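You operate a simulated robot arm through the tools that you are given. There is no shell and no other tool. Be economical: measure what you need, move in short steps, check, and stop when the job is done.

The job below is to be done with a simulated two-armed robot. You get a single attempt, and the scene is never put back.

TASK
Clamp the short yellow pipe tight in the vise.
Fine: slacken the crank first, then pipe, chain and crank.

The check looks at the end state, three seconds after you hand in, the way a careful person would. Anything else that was tipped, shoved, dropped, spilled or broken makes it a failure.

THE ROBOT
Two 7-joint arms with two-finger parallel grippers on one trunk, on a base that drives. Base frame: it is fixed to the floor where the robot stands at the start and does not move with it; the origin is under the middle of the robot, x ahead of it, y to its left, z up. Units: mm, rad, N and s.
The left shoulder is at the start at [80, 131, 947], the right one opposite. With the tool pointing down near the work surface each hand reaches from about 400 to 860 mm from the robot's upright axis, wherever it stands, measured 20 degrees to its own side. Places, roughly: jaws of the pipe vise [700, 100, 900]; short blue pipe, short red pipe, short yellow pipe [-1500, 1750, 750]; vise chain [600, -100, 900]; vise crank [600, 0, 700]. Payload 1.57 kg a hand.
Tool frame (each hand has its own): the origin (TCP) lies between the finger pads and is the grasp point; the fingertips stand 30 mm ahead of it; z points along the fingers, y is the line along which they close. Largest opening 110 mm; finger width 24, thickness 12; the body of the gripper, 48 by 112 mm, starts 78 mm behind the TCP.
Orientation is that of the tool frame in the base frame, as a unit quaternion [w, x, y, z]. With the fingers straight down and closing along the base's y, the tool's x points along the base's -x, its y along +y and its z along -z.

THE INTERFACE
- The arms move only by the tool send_rows. It takes "left_series", "right_series" or both (then of equal length, played together; a hand with none holds still); each is a list of rows, each a list of 3 entries, a list of its own where there are three numbers: the shift along the base's x, y, z in units of 50 mm (1.0 is 50 mm), then the turn, a rotation vector about the base's x, y, z in units of 8 degrees (1.0 is 8 degrees), then the gripper command, from -1 (shut) to 1 (fully open), values between in proportion. In form: [[[dx, dy, dz], [wx, wy, wz], jaw], ...]. A call has 1 to 12 rows; each row shifts and turns the commanded pose from where the row before left it. A call with a number of a shift or a turn outside -1 to 1 is refused whole. A row lasts 0.2 s, in which the tool goes at most 50 mm and 0.15 rad; a call with a longer step from one row to the next is refused whole, and so is a gripper value outside its range. Where a pose cannot be reached the arm comes as near as it can. A force on the tool above 50 N (or 10 N above the force at the start of the call, whichever is more), or a blocked arm, ends the call early, and 0.2 s more pass. Each finger travels about 108 mm/s and halts on what it meets, pressing with about 31 N; the grip force reading is that of the motor and also rises with nothing between the fingers. The clock runs only during rows and for 0.2 s after the last one: add rows that do not move to give the fingers time. The reply holds the time, the measured pose of the TCP, the force on the tool along the base axes, the opening and the grip force, in the units named above and with some noise, with the torque about the TCP (base axes, N m) and any sound that the robot's microphone picked up.
- Cameras (640 x 400 px; columns grow to the right, rows downward): "scene" is now at [-46.4, -9.8, 1431.9]; the picture's right is [-0.13, -0.99, 0.00], its down [-0.34, 0.05, -0.94] and it looks along [0.93, -0.12, -0.35] (base axes); focal length 278 px, centre (320, 200). "left" rides on the left gripper at [70, -16, -141] in its tool frame; the picture's right is [0.23, 0.97, 0.00], its down [-0.86, 0.20, -0.48] and it looks along [-0.47, 0.11, 0.88] (tool axes); focal length 222 px, centre (320, 200). "right" rides on the right gripper at [70, 16, -141] in its tool frame; the picture's right is [-0.23, 0.97, 0.00], its down [-0.86, -0.20, -0.48] and it looks along [-0.47, -0.11, 0.88] (tool axes); focal length 222 px, centre (320, 200). There is no depth. A picture from a camera that has moved, and an enlarged one, comes with that camera's place and axes in the base frame and with its lens. The place of the scene camera against the robot may be out by one fixed shift of up to 18 mm in any direction.
- camera(camera): a new picture of that camera. No time passes.
- roll_base(legs): drives the robot by 1 to 6 legs, each [ahead, left, turn to the left] in mm, mm and rad, along the robot's own axes; the way and the turn of a leg run together, so that a leg with both is an arc; at most 1500 mm and 3.142 rad a leg. The arms and the cameras ride along, it lands a little off, and it stops where it bumps. It gives what a move gives.
- head_to(pan, tilt): turns the head with the scene camera to pan (to the left, within 1.902 rad either way) and tilt (down, from -0.506 to 1.204), counted from straight ahead of the robot. It gives what a move gives.
- close_up(camera, box): a new picture of the part [left, top, right, bottom] of that camera's present view, enlarged. No time passes.
- close_job(): hands the job in; it is judged then, once.

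Go step by step. Nothing tells you exact positions but the pictures and the camera data: compare them with the known pose of the tool, close in by small moves and look again before you grip or let go. The budget is 120 turns and 108 pictures, counting those below and the enlarged ones. Unless the task says otherwise, let go and move clear before handing in.

The tools are called after ">>>" as a command line: name --argument value ..., lists and objects as JSON in quotes. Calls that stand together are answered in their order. send_rows: Moves the arms, as the interface text tells. Its arguments: {"type":"object","properties":{"left_series":{"type":"array","items":{"type":"array"}},"right_series":{"type":"array","items":{"type":"array"}}},"required":[]} The other tools are called the same way: roll_base (legs) drives the base; head_to (pan, tilt) turns the head that bears the scene camera; camera (camera) takes a picture; close_up (camera, box) takes an enlarged picture of a part of a camera's view; close_job () hands the job in.

At the start:

```text
t: 0.0
left_eef_pos: [479.4, 177.2, 1302.0]
left_orientation: [0.0, 0.001, 1.0, 0.0]
left_contact_force: [-0.5, -0.3, 0.5]
left_wrist_torque: [0.01, -0.01, -0.02]
left_width: 110.0
left_grip_force: 0.0
right_eef_pos: [481.7, -170.3, 1326.6]
right_orientation: [0.0, 0.0, 1.0, 0.0]
right_contact_force: [-0.5, -0.8, 0.4]
right_wrist_torque: [-0.03, -0.04, -0.01]
right_width: 109.9
right_grip_force: 0.0
robot x, y, heading: [-1.9, 2.3, -0.002]
head pan, tilt: [-0.134, 0.354]
```

scene: 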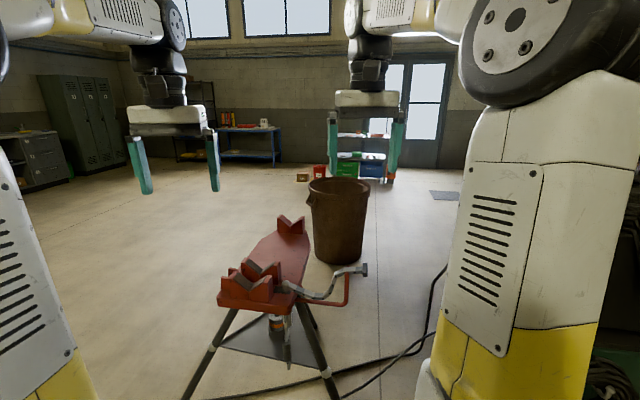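
right: 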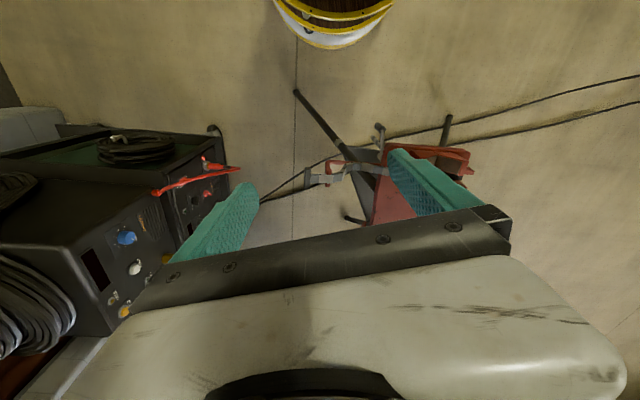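
left: 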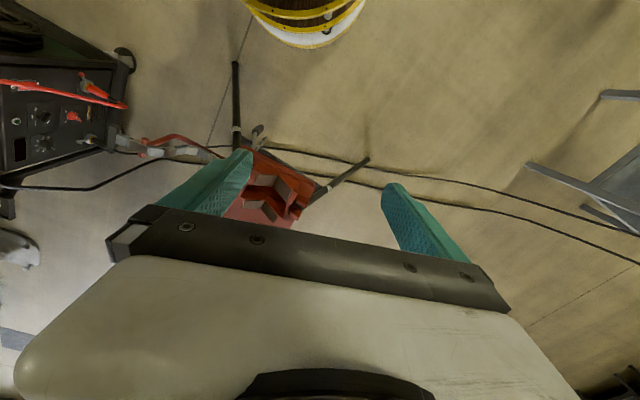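

I see the tripod pipe vise ahead, with V-jaws and a chain hanging on a hook beside it. I'll enlarge it to understand the mechanism.

>>> close_up --camera "scene" --box '[180, 190, 400, 400]'

>>> close_up --camera "left" --box '[100, 80, 400, 260]'

>>> close_up --camera "right" --box '[260, 80, 500, 240]'

```text
1.90 times, centred on (290, 295) of scene
camera zoom: at [-46.4, -9.8, 1431.9], right [-0.13, -0.99, 0.0], down [-0.34, 0.05, -0.94], along [0.93, -0.12, -0.35], focal length 530 px, centre (377, 19)
```

zoom: 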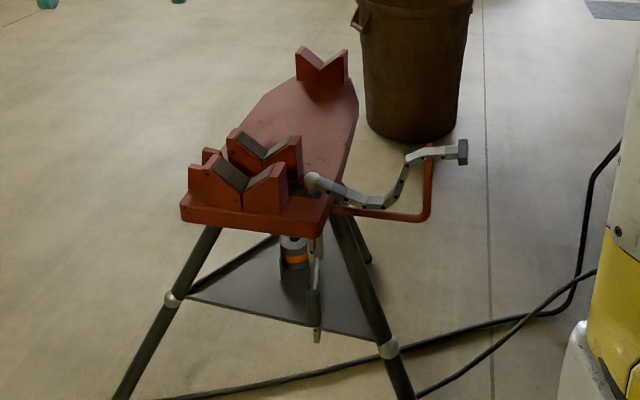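

```text
2.13 times, centred on (250, 170) of left
camera zoom: at [410.5, 160.8, 1443.0], right [-0.23, 0.97, 0.0], down [0.86, 0.2, 0.48], along [0.47, 0.11, -0.88], focal length 474 px, centre (469, 264)
```

zoom: 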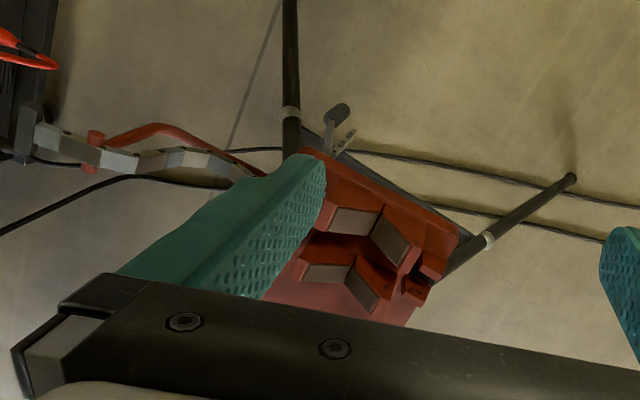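

```text
2.50 times, centred on (380, 160) of right
camera zoom: at [412.4, -155.9, 1468.1], right [0.23, 0.97, 0.0], down [0.86, -0.2, 0.48], along [0.47, -0.11, -0.88], focal length 555 px, centre (170, 300)
```

zoom: 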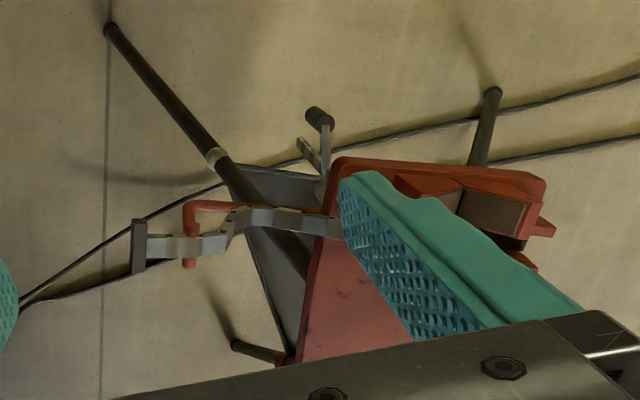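

I see the chain lying on a red rest to the right, and a crank underneath with some orange band. I'll zoom in further on these.

>>> close_up --camera "scene" --box '[255, 280, 345, 375]'

>>> close_up --camera "scene" --box '[210, 240, 380, 320]'

```text
4.21 times, centred on (300, 328) of scene
camera zoom: at [-46.4, -9.8, 1431.9], right [-0.13, -0.99, 0.0], down [-0.34, 0.05, -0.94], along [0.93, -0.12, -0.35], focal length 1173 px, centre (404, -337)
```

zoom: 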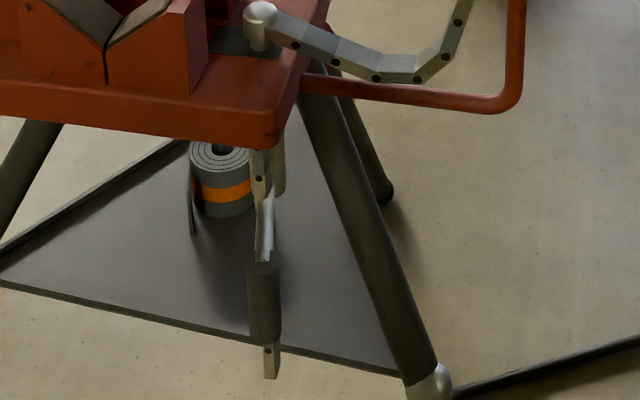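

```text
3.76 times, centred on (295, 280) of scene
camera zoom: at [-46.4, -9.8, 1431.9], right [-0.13, -0.99, 0.0], down [-0.34, 0.05, -0.94], along [0.93, -0.12, -0.35], focal length 1048 px, centre (414, -101)
```

zoom: 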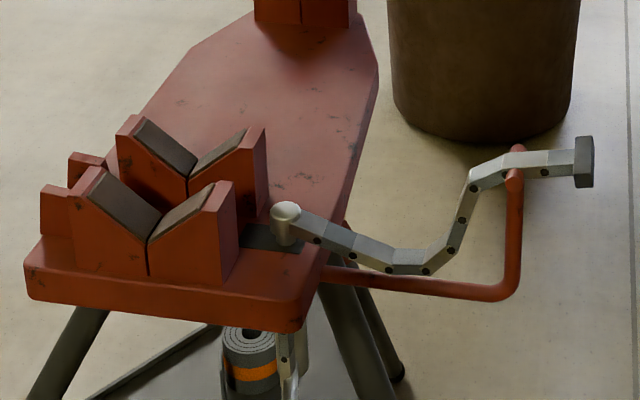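

The crank hangs below the table near the chain post, and a roll sits on the tray next to it. Before driving, I'll look around to the left and right.

>>> head_to --pan 1.9 --tilt 0.35

>>> camera --camera "scene"

>>> head_to --pan -1.9 --tilt 0.5

>>> camera --camera "scene"

```text
t: 2.0
left_eef_pos: [479.9, 178.1, 1302.2]
left_orientation: [0.0, 0.0, 1.0, 0.0]
left_contact_force: [0.4, -0.2, 0.0]
left_wrist_torque: [0.0, 0.0, 0.02]
left_width: 109.9
left_grip_force: 0.0
right_eef_pos: [482.3, -170.5, 1327.9]
right_orientation: [0.0, 0.0, 1.0, 0.0]
right_contact_force: [-0.7, -0.1, -0.5]
right_wrist_torque: [-0.01, -0.02, 0.02]
right_width: 109.9
right_grip_force: 0.0
robot x, y, heading: [1.2, 2.0, -0.003]
head pan, tilt: [1.901, 0.351]
```

```text
99 pictures are left
camera scene: at [-168.7, 90.7, 1432.3], right [0.95, 0.32, 0.0], down [0.11, -0.33, -0.94], along [-0.3, 0.89, -0.34], focal length 278 px, centre (320, 200)
```

scene: 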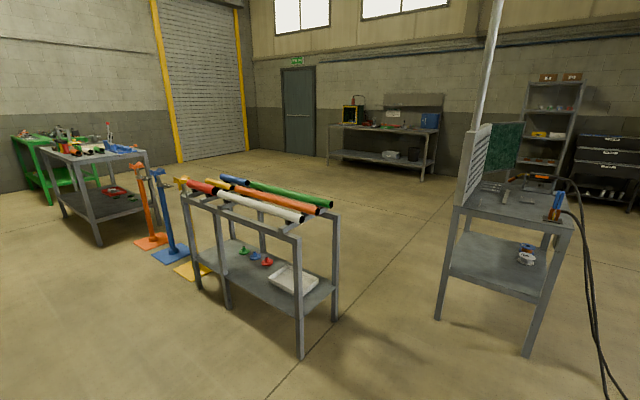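

```text
t: 5.1
left_eef_pos: [480.8, 177.9, 1302.6]
left_orientation: [-0.001, 0.0, 1.0, 0.001]
left_contact_force: [-0.3, 0.1, -0.5]
left_wrist_torque: [-0.01, -0.04, -0.02]
left_width: 109.9
left_grip_force: 0.1
right_eef_pos: [483.7, -170.3, 1327.3]
right_orientation: [0.0, 0.0, 1.0, 0.0]
right_contact_force: [0.4, 0.0, 0.3]
right_wrist_torque: [0.01, 0.01, -0.01]
right_width: 109.9
right_grip_force: 0.2
robot x, y, heading: [-2.5, -0.1, 0.0]
head pan, tilt: [-1.901, 0.499]
```

```text
98 pictures are left
camera scene: at [-168.1, -83.5, 1418.6], right [-0.95, 0.32, 0.0], down [0.15, 0.45, -0.88], along [-0.28, -0.83, -0.48], focal length 278 px, centre (320, 200)
```

scene: 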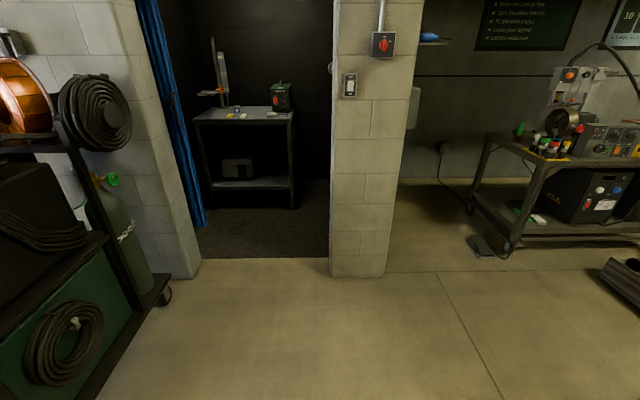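

The floor behind is clear. I'll back off and look at the crank from a flatter angle.

>>> roll_base --legs '[[-600, 0, 0]]'

>>> head_to --pan 0 --tilt 0.45

>>> camera --camera "scene"

```text
t: 8.4
left_eef_pos: [-107.1, 178.9, 1301.7]
left_orientation: [0.0, -0.001, 1.0, 0.0]
left_contact_force: [0.1, 0.4, 0.6]
left_wrist_torque: [0.03, 0.01, 0.01]
left_width: 109.7
left_grip_force: 0.0
right_eef_pos: [-104.1, -169.7, 1327.1]
right_orientation: [0.0, -0.001, 1.0, 0.0]
right_contact_force: [-0.4, -0.1, 0.8]
right_wrist_torque: [0.03, 0.01, 0.0]
right_width: 109.9
right_grip_force: 0.1
robot x, y, heading: [-585.2, -3.6, -0.002]
head pan, tilt: [-1.901, 0.499]
```

```text
t: 10.3
left_eef_pos: [-105.9, 178.4, 1302.6]
left_orientation: [-0.001, -0.001, 1.0, 0.0]
left_contact_force: [-0.2, -0.5, -0.1]
left_wrist_torque: [0.02, -0.02, 0.01]
left_width: 110.1
left_grip_force: 0.1
right_eef_pos: [-103.4, -169.8, 1327.2]
right_orientation: [0.0, -0.001, 1.0, 0.0]
right_contact_force: [0.5, -0.2, -0.4]
right_wrist_torque: [0.0, 0.02, -0.04]
right_width: 109.9
right_grip_force: 0.1
robot x, y, heading: [-587.2, 2.4, 0.002]
head pan, tilt: [0.0, 0.45]
```

```text
97 pictures are left
camera scene: at [-633.2, 1.9, 1423.1], right [0.0, -1.0, 0.0], down [-0.44, 0.0, -0.9], along [0.9, 0.0, -0.44], focal length 278 px, centre (320, 200)
```

scene: 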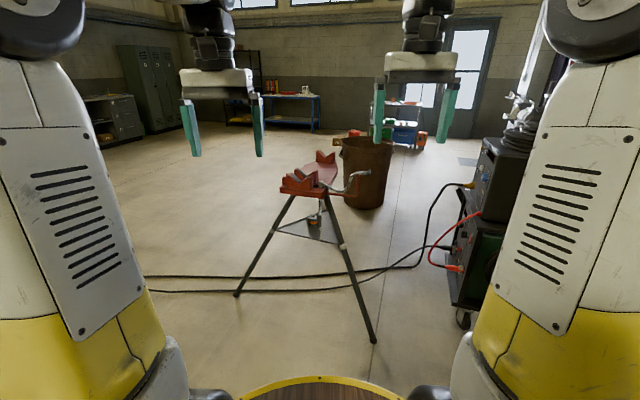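

>>> close_up --camera "scene" --box '[270, 145, 390, 245]'

>>> close_up --camera "scene" --box '[295, 180, 345, 235]'

```text
4.00 times, centred on (330, 195) of scene
camera zoom: at [-633.2, 1.9, 1423.1], right [0.0, -1.0, 0.0], down [-0.44, 0.0, -0.9], along [0.9, 0.0, -0.44], focal length 1114 px, centre (280, 220)
```

zoom: 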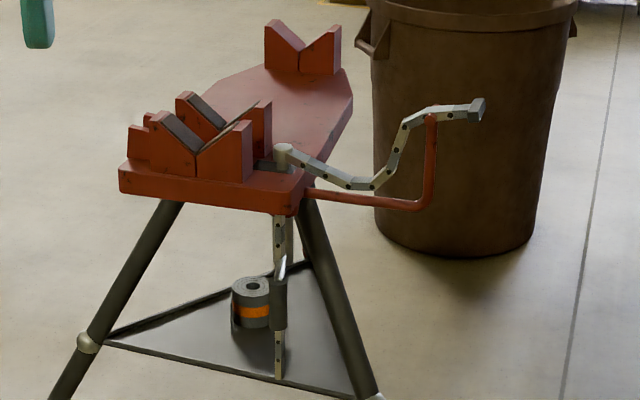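

```text
7.27 times, centred on (320, 208) of scene
camera zoom: at [-633.2, 1.9, 1423.1], right [0.0, -1.0, 0.0], down [-0.44, 0.0, -0.9], along [0.9, 0.0, -0.44], focal length 2025 px, centre (320, 146)
```

zoom: 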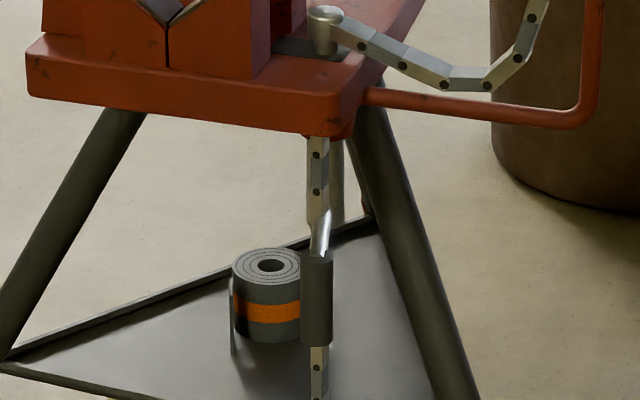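

The crank arm and dark handle hang under the table beside the chain's tail. I'll drive to the left to see it from the side.

>>> roll_base --legs '[[700, 900, 0]]'

>>> head_to --pan -0.95 --tilt 0.5

>>> camera --camera "scene"

```text
t: 16.1
left_eef_pos: [585.6, 1076.5, 1301.6]
left_orientation: [0.0, 0.001, 1.0, 0.0]
left_contact_force: [0.3, -0.6, -1.3]
left_wrist_torque: [0.03, -0.02, 0.0]
left_width: 110.0
left_grip_force: 0.0
right_eef_pos: [587.9, 726.0, 1327.9]
right_orientation: [0.0, 0.001, 1.0, 0.0]
right_contact_force: [0.5, -0.2, -0.5]
right_wrist_torque: [-0.01, -0.01, 0.0]
right_width: 109.9
right_grip_force: 0.0
robot x, y, heading: [104.9, 894.9, -0.001]
head pan, tilt: [0.0, 0.45]
```

```text
t: 17.3
left_eef_pos: [584.9, 1075.4, 1301.6]
left_orientation: [-0.001, 0.0, 1.0, 0.0]
left_contact_force: [0.0, 0.7, -0.3]
left_wrist_torque: [0.0, -0.04, 0.0]
left_width: 109.9
left_grip_force: 0.1
right_eef_pos: [588.7, 726.5, 1326.7]
right_orientation: [0.0, -0.001, 1.0, 0.0]
right_contact_force: [0.2, 0.0, -0.9]
right_wrist_torque: [-0.03, 0.02, 0.0]
right_width: 110.2
right_grip_force: 0.0
robot x, y, heading: [102.9, 896.5, 0.002]
head pan, tilt: [-0.949, 0.499]
```

```text
94 pictures are left
camera scene: at [19.6, 826.3, 1418.6], right [-0.81, -0.58, 0.0], down [-0.28, 0.39, -0.88], along [0.51, -0.71, -0.48], focal length 278 px, centre (320, 200)
```

scene: 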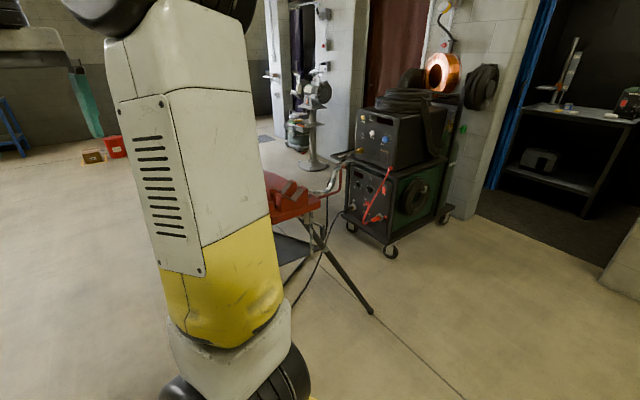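

>>> close_up --camera "scene" --box '[260, 150, 360, 280]'

```text
3.08 times, centred on (310, 215) of scene
camera zoom: at [19.6, 826.3, 1418.6], right [-0.81, -0.58, 0.0], down [-0.28, 0.39, -0.88], along [0.51, -0.71, -0.48], focal length 857 px, centre (351, 154)
```

zoom: 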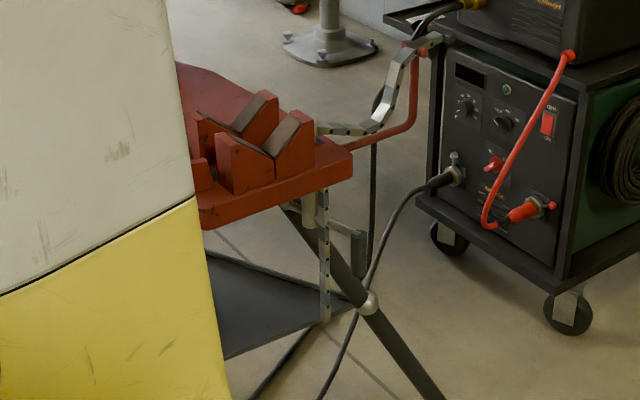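

>>> close_up --camera "scene" --box '[294, 195, 330, 260]'

```text
6.15 times, centred on (312, 228) of scene
camera zoom: at [19.6, 826.3, 1418.6], right [-0.81, -0.58, 0.0], down [-0.28, 0.39, -0.88], along [0.51, -0.71, -0.48], focal length 1714 px, centre (369, 31)
```

zoom: 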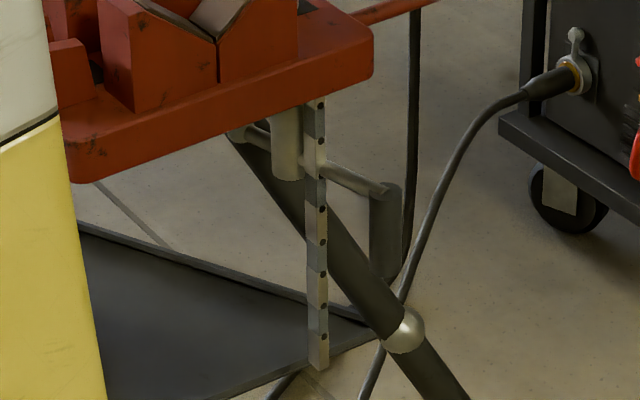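

The crank is a horizontal bar with a hanging handle at about (598, 4, 700), on a screw axis near (690, -9). The chain tail hangs just to its left. I'll go back to the front and look at it with the right wrist camera.

>>> roll_base --legs '[[-130, -895, 0]]'

>>> head_to --pan -0.1 --tilt 0.7

>>> send_rows --right_series '[[[-0.8, 0, -1], [0, -1, 0], 1], [[-0.8, 0, -1], [0, -1, 0], 1], [[-0.4, 0, -1], [0, -1, 0], 1], [[0, 0, -1], [0, -1, 0], 1], [[0, 0, -1], [0, -1, 0], 1], [[0, 0, -1], [0, -1, 0], 1], [[0, 0, -1], [0, -1, 0], 1], [[0, 0, -1], [0, -1, 0], 1], [[0, 0, -1], [0, -1, 0], 1], [[0, 0, -1], [0, -1, 0], 1], [[0, 0, -1], [0, -1, 0], 1], [[0, 0, -1], [0, -0.25, 0], 1]]'

>>> camera --camera "scene"

>>> camera --camera "right"

```text
t: 22.0
left_eef_pos: [454.0, 184.2, 1301.0]
left_orientation: [0.0, 0.008, 1.0, 0.0]
left_contact_force: [-0.4, 0.1, -0.2]
left_wrist_torque: [0.01, 0.03, 0.0]
left_width: 110.1
left_grip_force: 0.0
right_eef_pos: [450.1, -163.6, 1327.2]
right_orientation: [0.0, 0.008, 1.0, 0.0]
right_contact_force: [0.6, -1.0, 0.1]
right_wrist_torque: [-0.03, 0.02, -0.01]
right_width: 110.2
right_grip_force: 0.2
robot x, y, heading: [-29.8, 13.7, -0.012]
head pan, tilt: [-0.949, 0.499]
```

```text
t: 23.2
left_eef_pos: [451.9, 184.7, 1301.6]
left_orientation: [0.0, 0.008, 1.0, 0.0]
left_contact_force: [0.6, 0.2, 0.6]
left_wrist_torque: [0.0, 0.02, 0.03]
left_width: 110.0
left_grip_force: 0.0
right_eef_pos: [449.9, -163.9, 1326.8]
right_orientation: [0.0, 0.008, 1.0, 0.0]
right_contact_force: [0.5, -0.2, -0.8]
right_wrist_torque: [0.0, -0.05, 0.02]
right_width: 109.8
right_grip_force: 0.0
robot x, y, heading: [-30.7, 13.3, -0.015]
head pan, tilt: [-0.099, 0.7]
```

```text
refused: row 1 steps farther than a row can; nothing moved
```

```text
91 pictures are left
camera scene: at [-84.5, 9.4, 1400.9], right [-0.12, -0.99, 0.0], down [-0.64, 0.07, -0.76], along [0.76, -0.09, -0.64], focal length 278 px, centre (320, 200)
```

scene: 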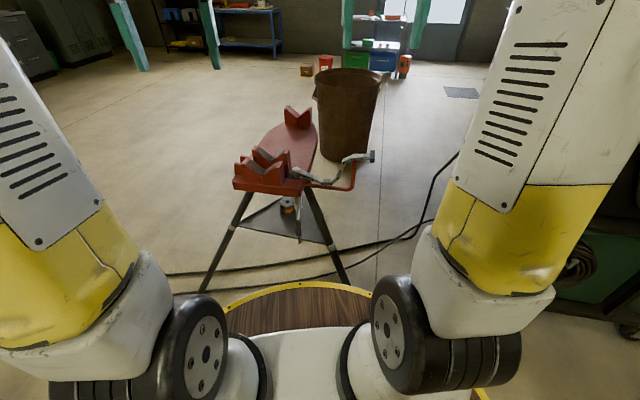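

```text
90 pictures are left
camera right: at [379.6, -148.0, 1468.0], right [0.24, 0.97, 0.0], down [0.85, -0.21, 0.48], along [0.46, -0.12, -0.88], focal length 222 px, centre (320, 200)
```

right: 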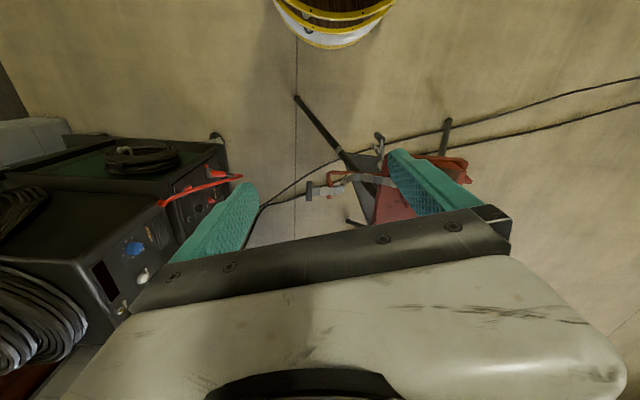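

>>> roll_base --legs '[[-200, 0, 0.012]]'

>>> send_rows --right_series '[[[0.1, 0, -0.95], [0, -1, 0], 1], [[0.1, 0, -0.95], [0, -1, 0], 1], [[0.1, 0, -0.95], [0, -1, 0], 1], [[0.1, 0, -0.95], [0, -1, 0], 1], [[0.1, 0, -0.95], [0, -1, 0], 1], [[0.1, 0, -0.95], [0, -1, 0], 1], [[0.1, 0, -0.95], [0, -1, 0], 1], [[0.1, 0, -0.95], [0, -1, 0], 1], [[0.1, 0, -0.95], [0, -1, 0], 1], [[0.1, 0, -0.95], [0, -1, 0], 1], [[0.1, 0, -0.95], [0, -1, 0], 1], [[0.1, 0, -0.95], [0, -0.25, 0], 1]]'

>>> camera --camera "right"

>>> camera --camera "scene"

```text
t: 24.8
left_eef_pos: [248.8, 193.1, 1302.2]
left_orientation: [0.001, 0.003, 1.0, 0.0]
left_contact_force: [-0.1, 0.0, -0.2]
left_wrist_torque: [-0.01, -0.01, -0.04]
left_width: 110.3
left_grip_force: 0.1
right_eef_pos: [249.4, -157.5, 1326.9]
right_orientation: [0.0, 0.003, 1.0, -0.001]
right_contact_force: [0.6, 0.2, 0.2]
right_wrist_torque: [0.01, 0.02, 0.0]
right_width: 109.7
right_grip_force: 0.0
robot x, y, heading: [-234.3, 16.4, -0.008]
head pan, tilt: [-0.099, 0.7]
```

```text
t: 26.9
left_eef_pos: [252.5, 193.6, 1295.5]
left_orientation: [-0.008, 0.0, 1.0, 0.001]
left_contact_force: [0.2, -0.1, 0.5]
left_wrist_torque: [0.03, 0.02, 0.02]
left_width: 110.0
left_grip_force: 0.0
right_eef_pos: [226.9, 229.1, 1165.8]
right_orientation: [0.637, -0.134, 0.633, 0.419]
right_contact_force: [0.4, -0.3, 0.1]
right_wrist_torque: [-0.02, 0.0, 0.02]
right_width: 110.1
right_grip_force: 0.0
right hand out of reach, approached as far as the arm can: row 6, 7, 8, 10
robot x, y, heading: [-230.6, 17.1, -0.008]
head pan, tilt: [-0.099, 0.7]
stopped in row 10 (right hand): the arm was blocked; the commanded pose is now the measured one
```

```text
89 pictures are left
camera right: at [105.9, 163.9, 1084.4], right [-0.65, 0.51, 0.56], down [-0.06, -0.77, 0.64], along [0.76, 0.38, 0.53], focal length 222 px, centre (320, 200)
```

right: 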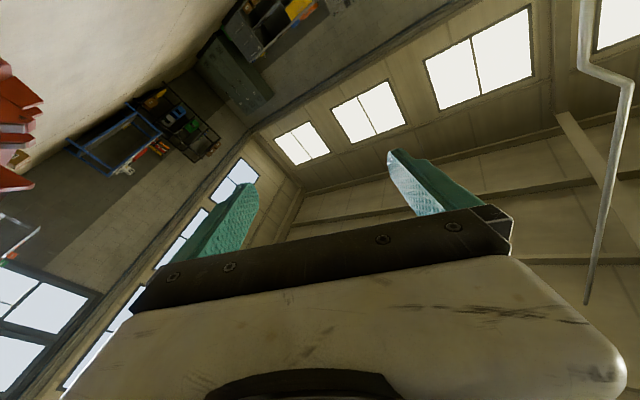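

```text
88 pictures are left
camera scene: at [-285.5, 10.9, 1400.9], right [-0.11, -0.99, 0.0], down [-0.64, 0.07, -0.76], along [0.76, -0.08, -0.64], focal length 278 px, centre (320, 200)
```

scene: 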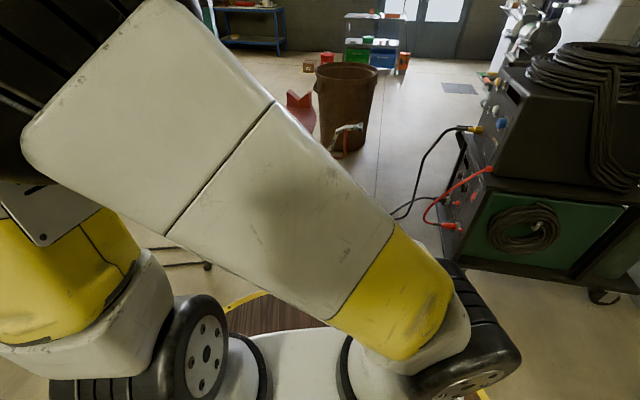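

The right arm couldn't hold that orientation and swung across the body. I'll bring it back gradually to its own side, fingers down.

>>> send_rows --right_series '[[[0.12, -0.67, 0.14], [-0.541, 0.823, -0.173], 1], [[0.12, -0.67, 0.14], [-0.541, 0.823, -0.173], 1], [[0.12, -0.67, 0.14], [-0.541, 0.823, -0.173], 1], [[0.12, -0.67, 0.14], [-0.541, 0.823, -0.173], 1], [[0.12, -0.67, 0.14], [-0.541, 0.823, -0.173], 1], [[0.12, -0.67, 0.14], [-0.541, 0.823, -0.173], 1], [[0.12, -0.67, 0.14], [-0.541, 0.823, -0.173], 1], [[0.12, -0.67, 0.14], [-0.541, 0.823, -0.173], 1], [[0.12, -0.67, 0.14], [-0.541, 0.823, -0.173], 1], [[0.12, -0.67, 0.14], [-0.541, 0.823, -0.173], 1], [[0.12, -0.67, 0.14], [-0.541, 0.823, -0.173], 1], [[0.12, -0.67, 0.14], [-0.541, 0.823, -0.173], 1]]'

>>> camera --camera "scene"

```text
t: 29.5
left_eef_pos: [253.0, 190.0, 1296.4]
left_orientation: [-0.009, 0.0, 1.0, 0.002]
left_contact_force: [-0.1, -2.3, 1.2]
left_wrist_torque: [0.28, -0.01, -0.01]
left_width: 110.2
left_grip_force: 0.2
right_eef_pos: [308.7, -167.4, 1252.6]
right_orientation: [0.039, -0.011, 0.999, 0.026]
right_contact_force: [-0.6, -2.0, -0.6]
right_wrist_torque: [0.19, 0.0, 0.02]
right_width: 110.0
right_grip_force: 0.1
right hand out of reach, approached as far as the arm can: row 1
robot x, y, heading: [-231.1, 13.1, -0.008]
head pan, tilt: [-0.099, 0.7]
```

```text
87 pictures are left
camera scene: at [-285.3, 8.4, 1400.9], right [-0.11, -0.99, 0.0], down [-0.64, 0.07, -0.76], along [0.76, -0.08, -0.64], focal length 278 px, centre (320, 200)
```

scene: 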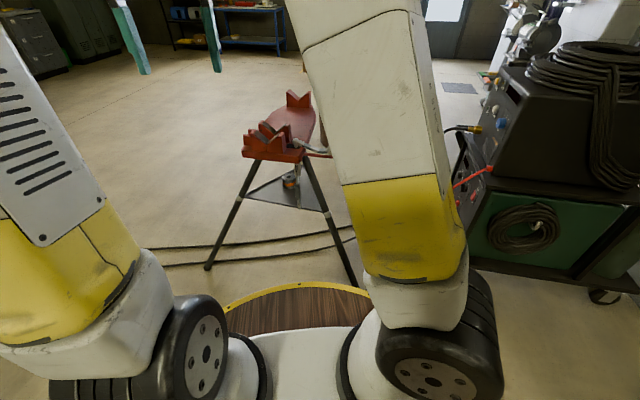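

>>> send_rows --right_series '[[[0.2, 0, -0.95], [0, 0, 0], 1], [[0.2, 0, -0.95], [0, 0, 0], 1], [[0.2, 0, -0.95], [0, 0, 0], 1], [[0.2, 0, -0.95], [0, 0, 0], 1], [[0.2, 0, -0.95], [0, 0, 0], 1], [[0.2, 0, -0.95], [0, 0, 0], 1], [[0.2, 0, -0.95], [0, 0, 0], 1], [[0.2, 0, -0.95], [0, 0, 0], 1], [[0.1, 0, -0.5], [0, 0, 0], 1]]'

>>> send_rows --right_series '[[[0, 0, 0], [0, -1, 0], 1], [[0, 0, 0], [0, -1, 0], 1], [[0, 0, 0], [0, -1, 0], 1], [[0, 0, 0], [0, -1, 0], 1]]'

>>> camera --camera "scene"

```text
t: 31.5
left_eef_pos: [252.3, 192.7, 1296.8]
left_orientation: [-0.008, 0.001, 1.0, 0.0]
left_contact_force: [-0.9, -0.7, 0.0]
left_wrist_torque: [0.01, -0.01, -0.01]
left_width: 109.9
left_grip_force: 0.0
right_eef_pos: [382.3, -130.8, 977.8]
right_orientation: [0.04, -0.01, 0.999, 0.025]
right_contact_force: [0.7, -0.3, 0.2]
right_wrist_torque: [-0.01, 0.0, -0.01]
right_width: 109.9
right_grip_force: 0.1
right hand out of reach, approached as far as the arm can: row 6, 7, 8, 9
robot x, y, heading: [-232.3, 19.4, -0.011]
head pan, tilt: [-0.099, 0.7]
```

```text
t: 32.5
left_eef_pos: [252.7, 192.2, 1295.0]
left_orientation: [-0.008, 0.0, 1.0, 0.001]
left_contact_force: [0.1, -0.5, 0.1]
left_wrist_torque: [0.0, 0.01, -0.01]
left_width: 109.9
left_grip_force: 0.0
right_eef_pos: [385.1, -132.0, 978.3]
right_orientation: [0.313, -0.017, 0.949, 0.021]
right_contact_force: [0.3, 0.4, -0.3]
right_wrist_torque: [-0.05, 0.02, -0.02]
right_width: 110.3
right_grip_force: 0.1
robot x, y, heading: [-230.4, 15.2, -0.005]
head pan, tilt: [-0.099, 0.7]
```

```text
86 pictures are left
camera scene: at [-285.6, 11.1, 1400.9], right [-0.11, -0.99, 0.0], down [-0.64, 0.07, -0.76], along [0.76, -0.08, -0.64], focal length 278 px, centre (320, 200)
```

scene: 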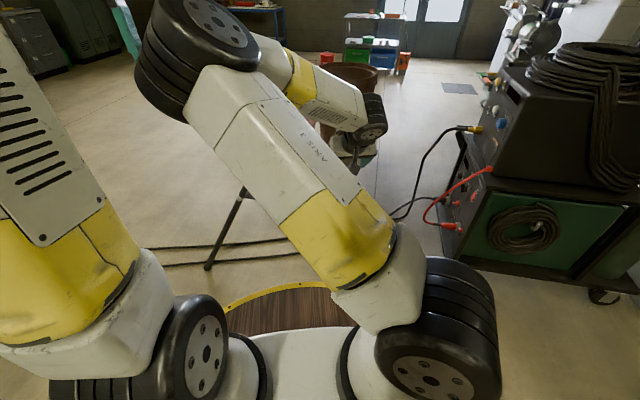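

The elbow has folded inward. I'll go back up, stretch out on the right side to reset the posture, then come down there.

>>> send_rows --right_series '[[[0, -0.5, 0.8], [0, 1, 0], 1], [[0, -0.5, 0.8], [0, 1, 0], 1], [[0, -0.5, 0.8], [0, 1, 0], 1], [[0, -0.5, 0.8], [0, 1, 0], 1], [[0, -0.6, 0.8], [0, 0.45, 0], 1], [[0, -0.6, 0.8], [0, 0, 0], 1], [[0, -0.8, 0.6], [0, 0, 0], 1], [[0, -0.8, 0.6], [0, 0, 0], 1]]'

>>> camera --camera "scene"

```text
t: 34.3
left_eef_pos: [253.4, 194.8, 1296.3]
left_orientation: [-0.007, 0.0, 1.0, 0.001]
left_contact_force: [0.3, -0.9, 0.5]
left_wrist_torque: [-0.04, 0.08, -0.01]
left_width: 109.9
left_grip_force: 0.1
right_eef_pos: [274.0, -209.0, 1361.2]
right_orientation: [0.007, -0.01, 1.0, 0.026]
right_contact_force: [0.8, 0.2, -0.2]
right_wrist_torque: [0.02, 0.1, 0.0]
right_width: 110.0
right_grip_force: 0.1
right hand out of reach, approached as far as the arm can: row 3, 4, 5, 6, 7, 8
robot x, y, heading: [-234.6, 12.9, -0.004]
head pan, tilt: [-0.099, 0.7]
```

```text
85 pictures are left
camera scene: at [-285.2, 11.1, 1400.9], right [-0.11, -0.99, 0.0], down [-0.64, 0.07, -0.76], along [0.76, -0.08, -0.64], focal length 278 px, centre (320, 200)
```

scene: 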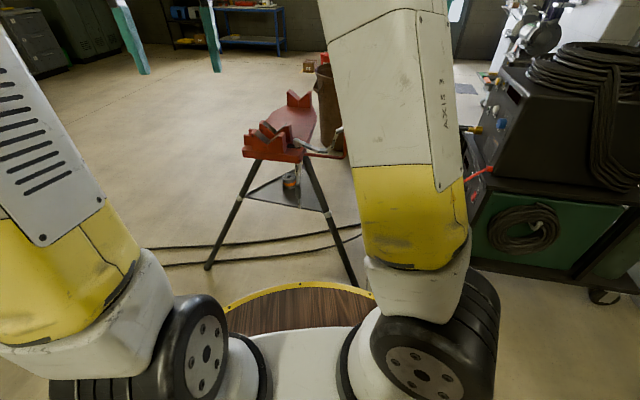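

>>> send_rows --right_series '[[[0.5, 0, -0.7], [0, 0, 0], 1], [[0.5, 0, -0.7], [0, 0, 0], 1], [[0.5, 0, -0.7], [0, 0, 0], 1], [[0.5, 0, -0.7], [0, 0, 0], 1]]'

>>> camera --camera "scene"

```text
t: 35.3
left_eef_pos: [252.5, 193.0, 1296.6]
left_orientation: [-0.008, 0.0, 1.0, 0.001]
left_contact_force: [-0.9, 0.3, -0.1]
left_wrist_torque: [0.01, -0.02, -0.04]
left_width: 110.1
left_grip_force: 0.0
right_eef_pos: [311.6, -203.9, 1297.8]
right_orientation: [0.007, -0.01, 1.0, 0.025]
right_contact_force: [0.5, 0.2, 0.7]
right_wrist_torque: [-0.01, -0.02, -0.01]
right_width: 110.1
right_grip_force: 0.0
right hand out of reach, approached as far as the arm can: row 2, 3, 4
robot x, y, heading: [-229.9, 18.5, -0.002]
head pan, tilt: [-0.099, 0.7]
```

```text
84 pictures are left
camera scene: at [-285.8, 11.0, 1400.9], right [-0.11, -0.99, 0.0], down [-0.64, 0.07, -0.76], along [0.76, -0.08, -0.64], focal length 278 px, centre (320, 200)
```

scene: 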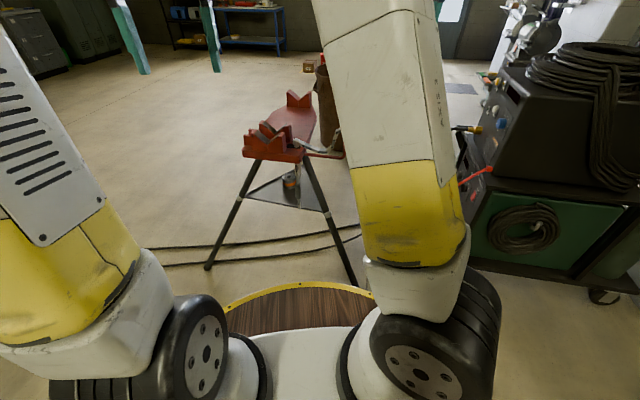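

>>> send_rows --right_series '[[[0, 0, 0], [0, 0, -1], 1], [[0, 0, 0], [0, 0, -1], 1], [[0, 0, 0], [0, 0, -1], 1], [[0, -0.5, 0], [0, 0, -1], 1], [[0, -0.5, 0], [0, 0, 0], 1], [[0, -0.5, 0], [0, 0, 0], 1]]'

```text
t: 36.7
left_eef_pos: [253.1, 193.4, 1296.6]
left_orientation: [-0.008, -0.001, 1.0, 0.001]
left_contact_force: [-0.4, 0.1, 0.0]
left_wrist_torque: [0.03, -0.01, 0.01]
left_width: 110.1
left_grip_force: 0.2
right_eef_pos: [296.9, -239.5, 1296.5]
right_orientation: [0.016, 0.268, 0.963, 0.023]
right_contact_force: [-0.2, -0.3, 0.0]
right_wrist_torque: [0.0, 0.05, -0.01]
right_width: 109.9
right_grip_force: 0.0
right hand out of reach, approached as far as the arm can: row 4, 5, 6
robot x, y, heading: [-232.8, 14.5, -0.011]
head pan, tilt: [-0.099, 0.7]
```

>>> send_rows --right_series '[[[0, -0.2, -0.9], [0, 0, 0], 1], [[0, -0.2, -0.9], [0, 0, 0], 1], [[0, -0.2, -0.9], [0, 0, 0], 1], [[0, -0.2, -0.9], [0, 0, 0], 1], [[0, -0.2, -0.9], [0, 0, 0], 1], [[0, -0.2, -0.9], [0, 0, 0], 1]]'

>>> camera --camera "scene"

```text
t: 38.1
left_eef_pos: [253.2, 192.1, 1296.9]
left_orientation: [-0.008, -0.001, 1.0, 0.001]
left_contact_force: [0.0, 0.8, 0.3]
left_wrist_torque: [-0.04, -0.01, 0.02]
left_width: 109.8
left_grip_force: 0.0
right_eef_pos: [298.9, -256.1, 1161.3]
right_orientation: [0.015, 0.266, 0.964, 0.023]
right_contact_force: [-0.3, 0.8, -0.6]
right_wrist_torque: [0.0, 0.03, 0.02]
right_width: 110.2
right_grip_force: 0.1
right hand out of reach, approached as far as the arm can: row 3, 4, 5, 6
robot x, y, heading: [-233.8, 17.8, -0.006]
head pan, tilt: [-0.099, 0.7]
```

```text
83 pictures are left
camera scene: at [-285.8, 11.0, 1400.9], right [-0.11, -0.99, 0.0], down [-0.64, 0.07, -0.76], along [0.76, -0.08, -0.64], focal length 278 px, centre (320, 200)
```

scene: 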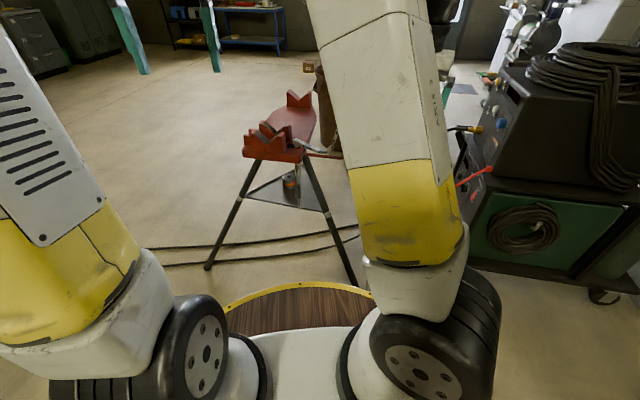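

>>> send_rows --right_series '[[[-0.9, 0, 0], [0, 0, 0], 1], [[-0.9, 0, 0], [0, 0, 0], 1], [[-0.9, 0, 0], [0, 0, 0], 1]]'

>>> send_rows --right_series '[[[0, 0, -0.9], [0, 0, 1], 1], [[0, 0, -0.9], [0, 0, 1], 1], [[0, 0, -0.9], [0, 0, 1], 1], [[0, 0, -0.9], [0, 0, 1], 1]]'

>>> camera --camera "right"

>>> camera --camera "left"

```text
t: 38.9
left_eef_pos: [252.6, 193.3, 1295.8]
left_orientation: [-0.008, 0.001, 1.0, 0.0]
left_contact_force: [0.2, 0.8, 0.2]
left_wrist_torque: [-0.01, 0.04, -0.01]
left_width: 110.1
left_grip_force: 0.1
right_eef_pos: [164.7, -255.0, 1161.6]
right_orientation: [0.014, 0.267, 0.963, 0.023]
right_contact_force: [0.4, -0.1, 0.0]
right_wrist_torque: [0.02, 0.04, 0.0]
right_width: 110.0
right_grip_force: 0.0
robot x, y, heading: [-232.8, 17.1, -0.007]
head pan, tilt: [-0.099, 0.7]
```

```text
t: 39.9
left_eef_pos: [252.2, 193.1, 1296.5]
left_orientation: [-0.008, 0.0, 1.0, 0.001]
left_contact_force: [-1.0, -0.2, 0.7]
left_wrist_torque: [0.03, -0.02, -0.01]
left_width: 110.0
left_grip_force: 0.1
right_eef_pos: [162.6, -258.0, 977.9]
right_orientation: [0.006, -0.011, 1.0, 0.025]
right_contact_force: [0.2, 0.2, 0.1]
right_wrist_torque: [0.01, -0.03, 0.01]
right_width: 110.0
right_grip_force: 0.1
robot x, y, heading: [-230.0, 17.4, -0.008]
head pan, tilt: [-0.099, 0.7]
```

```text
82 pictures are left
camera right: at [91.0, -250.5, 1118.5], right [0.21, 0.98, 0.05], down [0.85, -0.21, 0.48], along [0.48, -0.05, -0.88], focal length 222 px, centre (320, 200)
```

right: 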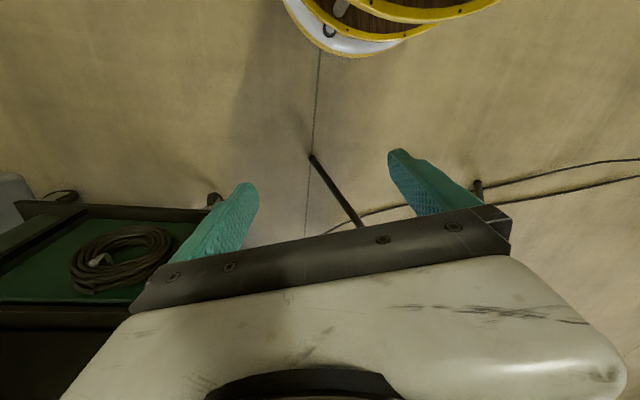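

```text
81 pictures are left
camera left: at [184.8, 176.1, 1438.1], right [-0.23, 0.97, 0.01], down [0.86, 0.2, 0.47], along [0.45, 0.11, -0.88], focal length 222 px, centre (320, 200)
```

left: 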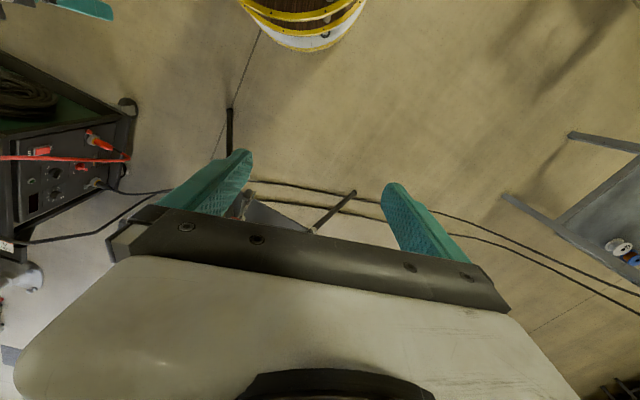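

That freed it. I'll continue downward on the right side.

>>> send_rows --right_series '[[[0.3, 0, -0.9], [0, 0, 0], 1], [[0.3, 0, -0.9], [0, 0, 0], 1], [[0.3, 0, -0.9], [0, 0, 0], 1], [[0.3, 0, -0.9], [0, 0, 0], 1]]'

>>> send_rows --right_series '[[[0, 0, 0], [0, -1, 0], 1], [[0, 0, 0], [0, -1, 0], 1], [[0, 0, 0], [0, -1, 0], 1], [[0, 0, 0], [0, -1, 0], 1], [[0, 0, 0], [0, -1, 0], 1], [[0, 0, 0], [0, -1, 0], 1]]'

>>> camera --camera "scene"

```text
t: 40.9
left_eef_pos: [252.6, 192.3, 1296.2]
left_orientation: [-0.008, 0.0, 1.0, 0.001]
left_contact_force: [0.3, 0.3, -0.2]
left_wrist_torque: [-0.01, 0.02, -0.03]
left_width: 109.9
left_grip_force: 0.0
right_eef_pos: [167.5, -257.7, 968.6]
right_orientation: [0.007, -0.01, 1.0, 0.025]
right_contact_force: [-0.3, 0.5, -0.4]
right_wrist_torque: [0.03, -0.01, -0.02]
right_width: 110.1
right_grip_force: 0.1
right hand out of reach, approached as far as the arm can: row 1, 2, 3, 4
robot x, y, heading: [-232.9, 15.3, -0.008]
head pan, tilt: [-0.099, 0.7]
```

```text
t: 42.3
left_eef_pos: [254.4, 193.2, 1295.4]
left_orientation: [-0.007, 0.0, 1.0, 0.001]
left_contact_force: [1.6, 0.5, -0.5]
left_wrist_torque: [-0.1, 0.13, -0.01]
left_width: 110.1
left_grip_force: 0.1
right_eef_pos: [233.6, -300.1, 1025.1]
right_orientation: [0.379, -0.025, 0.925, -0.003]
right_contact_force: [1.4, 0.7, -0.2]
right_wrist_torque: [-0.02, 0.05, -0.03]
right_width: 109.9
right_grip_force: 0.1
right hand out of reach, approached as far as the arm can: row 3, 4, 5, 6
robot x, y, heading: [-228.9, 17.4, -0.004]
head pan, tilt: [-0.099, 0.7]
```

```text
80 pictures are left
camera scene: at [-285.1, 11.6, 1400.9], right [-0.11, -0.99, 0.0], down [-0.64, 0.07, -0.76], along [0.76, -0.08, -0.64], focal length 278 px, centre (320, 200)
```

scene: 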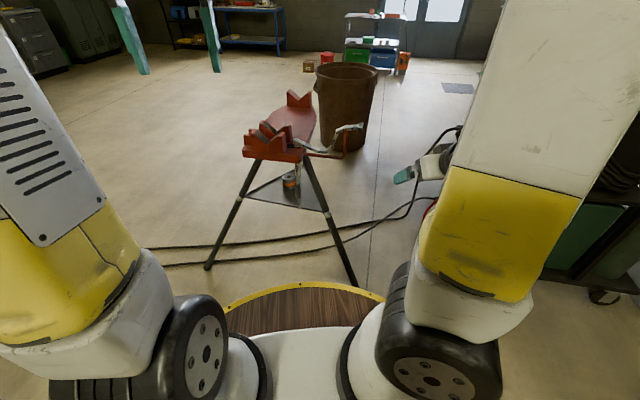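

>>> send_rows --right_series '[[[0.9, 0.2, -0.2], [0, 0, 0], 1], [[0.9, 0.2, -0.2], [0, 0, 0], 1], [[0.7, 0.2, -0.6], [0, 0, 0], 1], [[0.7, 0.2, -0.6], [0, 0, 0], 1], [[0, 0.2, -0.8], [0, 0, 0], 1], [[0, 0.2, -0.8], [0, 0, 0], 1]]'

>>> camera --camera "scene"

```text
t: 43.7
left_eef_pos: [252.0, 193.8, 1296.4]
left_orientation: [-0.008, 0.0, 1.0, 0.001]
left_contact_force: [-0.8, -0.1, 0.4]
left_wrist_torque: [0.02, -0.03, 0.01]
left_width: 110.2
left_grip_force: 0.2
right_eef_pos: [392.4, -239.1, 864.6]
right_orientation: [0.382, -0.019, 0.924, 0.021]
right_contact_force: [-0.7, -0.2, 1.5]
right_wrist_torque: [0.0, -0.01, 0.0]
right_width: 109.8
right_grip_force: 0.0
robot x, y, heading: [-232.7, 22.1, -0.008]
head pan, tilt: [-0.099, 0.7]
```

```text
79 pictures are left
camera scene: at [-286.1, 10.8, 1400.9], right [-0.11, -0.99, 0.0], down [-0.64, 0.07, -0.77], along [0.76, -0.08, -0.64], focal length 278 px, centre (320, 200)
```

scene: 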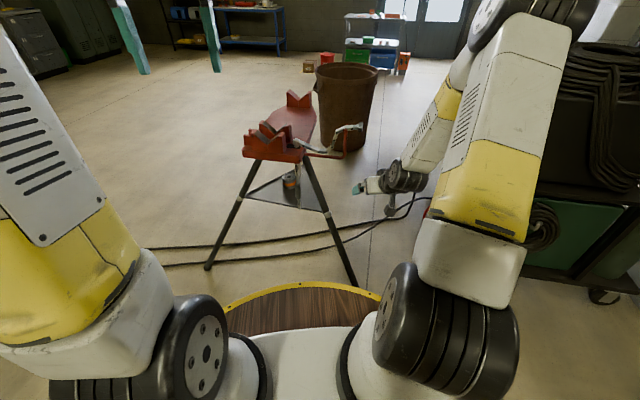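

The arm is now well posed with the elbow outward. I'll lower and level the gripper toward the crank handle.

>>> send_rows --right_series '[[[0, 0.3, -0.6], [0, -1, 0], 1], [[0, 0.3, -0.6], [0, -1, 0], 1], [[0, 0.3, -0.6], [0, -1, 0], 1], [[0, 0.3, -0.6], [0, -1, 0], 1], [[0, 0.3, -0.6], [0, -1, 0], 1]]'

>>> camera --camera "scene"

>>> camera --camera "right"

```text
t: 44.9
left_eef_pos: [252.8, 192.5, 1295.4]
left_orientation: [-0.008, 0.0, 1.0, 0.0]
left_contact_force: [0.7, 0.6, 0.1]
left_wrist_torque: [-0.03, -0.01, -0.03]
left_width: 109.8
left_grip_force: 0.0
right_eef_pos: [391.5, -161.6, 715.7]
right_orientation: [0.676, -0.024, 0.736, 0.013]
right_contact_force: [0.0, -0.2, -0.1]
right_wrist_torque: [-0.03, 0.0, -0.03]
right_width: 109.9
right_grip_force: 0.1
robot x, y, heading: [-228.6, 16.6, -0.004]
head pan, tilt: [-0.099, 0.7]
```

```text
78 pictures are left
camera scene: at [-286.0, 11.0, 1400.9], right [-0.11, -0.99, 0.0], down [-0.64, 0.07, -0.76], along [0.76, -0.08, -0.64], focal length 278 px, centre (320, 200)
```

scene: 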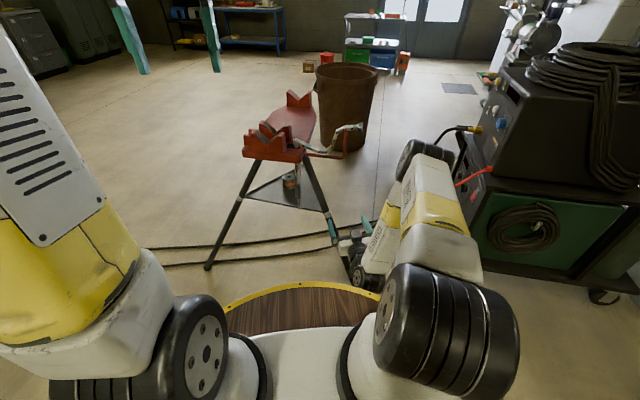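

```text
77 pictures are left
camera right: at [243.2, -156.2, 658.5], right [-0.03, 0.98, 0.21], down [-0.39, -0.21, 0.9], along [0.92, -0.05, 0.39], focal length 222 px, centre (320, 200)
```

right: 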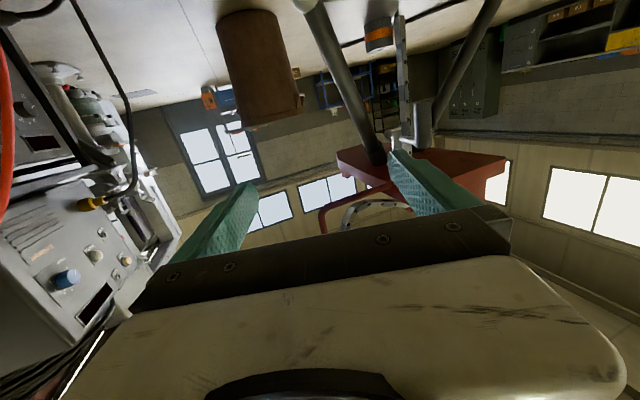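

>>> close_up --camera "right" --box '[290, 0, 510, 180]'

```text
2.22 times, centred on (400, 90) of right
camera zoom: at [243.2, -156.2, 658.5], right [-0.03, 0.98, 0.21], down [-0.39, -0.21, 0.9], along [0.92, -0.05, 0.39], focal length 494 px, centre (142, 444)
```

zoom: 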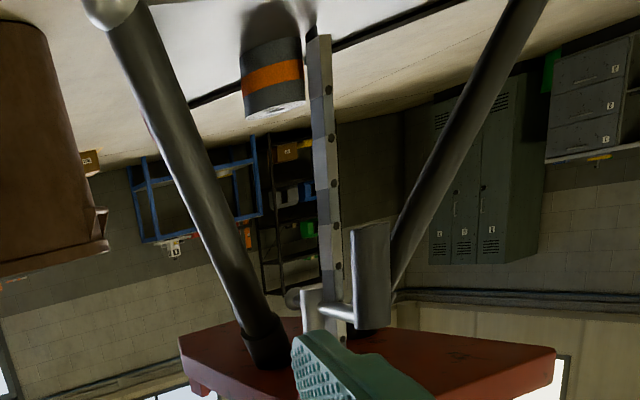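

I can now see the handle clearly at about (597, 4, 675–747). I'll line the right gripper up in front of it.

>>> send_rows --right_series '[[[0.4, 0.8, 0], [0, -0.15, -0.09], 0.4], [[0.5, 0.8, 0], [0, -0.15, -0.09], 0.4], [[0.5, 0.8, 0], [0, -0.15, -0.09], 0.4], [[0.5, 0.85, 0], [0, -0.15, -0.09], 0.4]]'

>>> camera --camera "right"

>>> close_up --camera "scene" --box '[230, 110, 390, 230]'

```text
t: 45.9
left_eef_pos: [252.9, 192.3, 1295.7]
left_orientation: [-0.008, 0.001, 1.0, 0.001]
left_contact_force: [-0.7, -1.0, 0.3]
left_wrist_torque: [0.08, -0.01, -0.01]
left_width: 109.9
left_grip_force: 0.1
right_eef_pos: [488.1, -1.0, 714.1]
right_orientation: [0.704, -0.006, 0.71, -0.005]
right_contact_force: [0.0, 0.2, 0.1]
right_wrist_torque: [0.01, 0.01, 0.03]
right_width: 77.0
right_grip_force: 0.0
robot x, y, heading: [-227.9, 18.0, -0.008]
head pan, tilt: [-0.099, 0.7]
```

```text
75 pictures are left
camera right: at [345.8, 12.8, 644.8], right [0.0, 0.98, 0.21], down [-0.47, -0.19, 0.86], along [0.88, -0.1, 0.46], focal length 222 px, centre (320, 200)
```

right: 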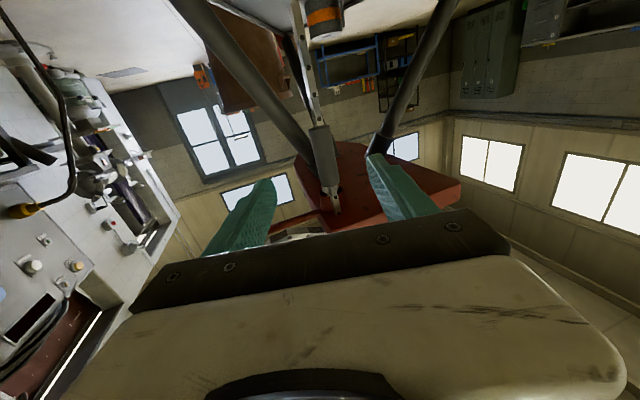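

```text
3.33 times, centred on (310, 170) of scene
camera zoom: at [-285.9, 10.6, 1400.9], right [-0.11, -0.99, 0.0], down [-0.64, 0.07, -0.76], along [0.76, -0.08, -0.64], focal length 928 px, centre (353, 300)
```

zoom: 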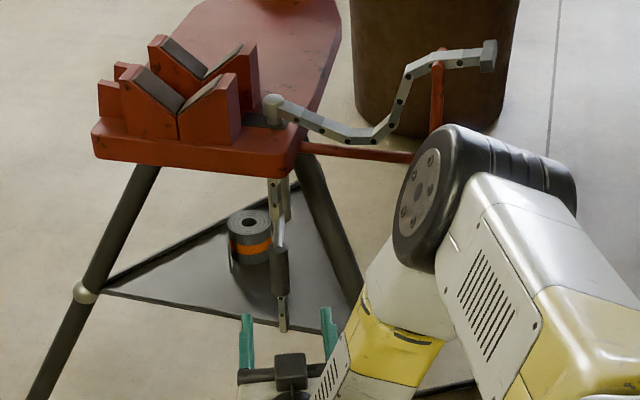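

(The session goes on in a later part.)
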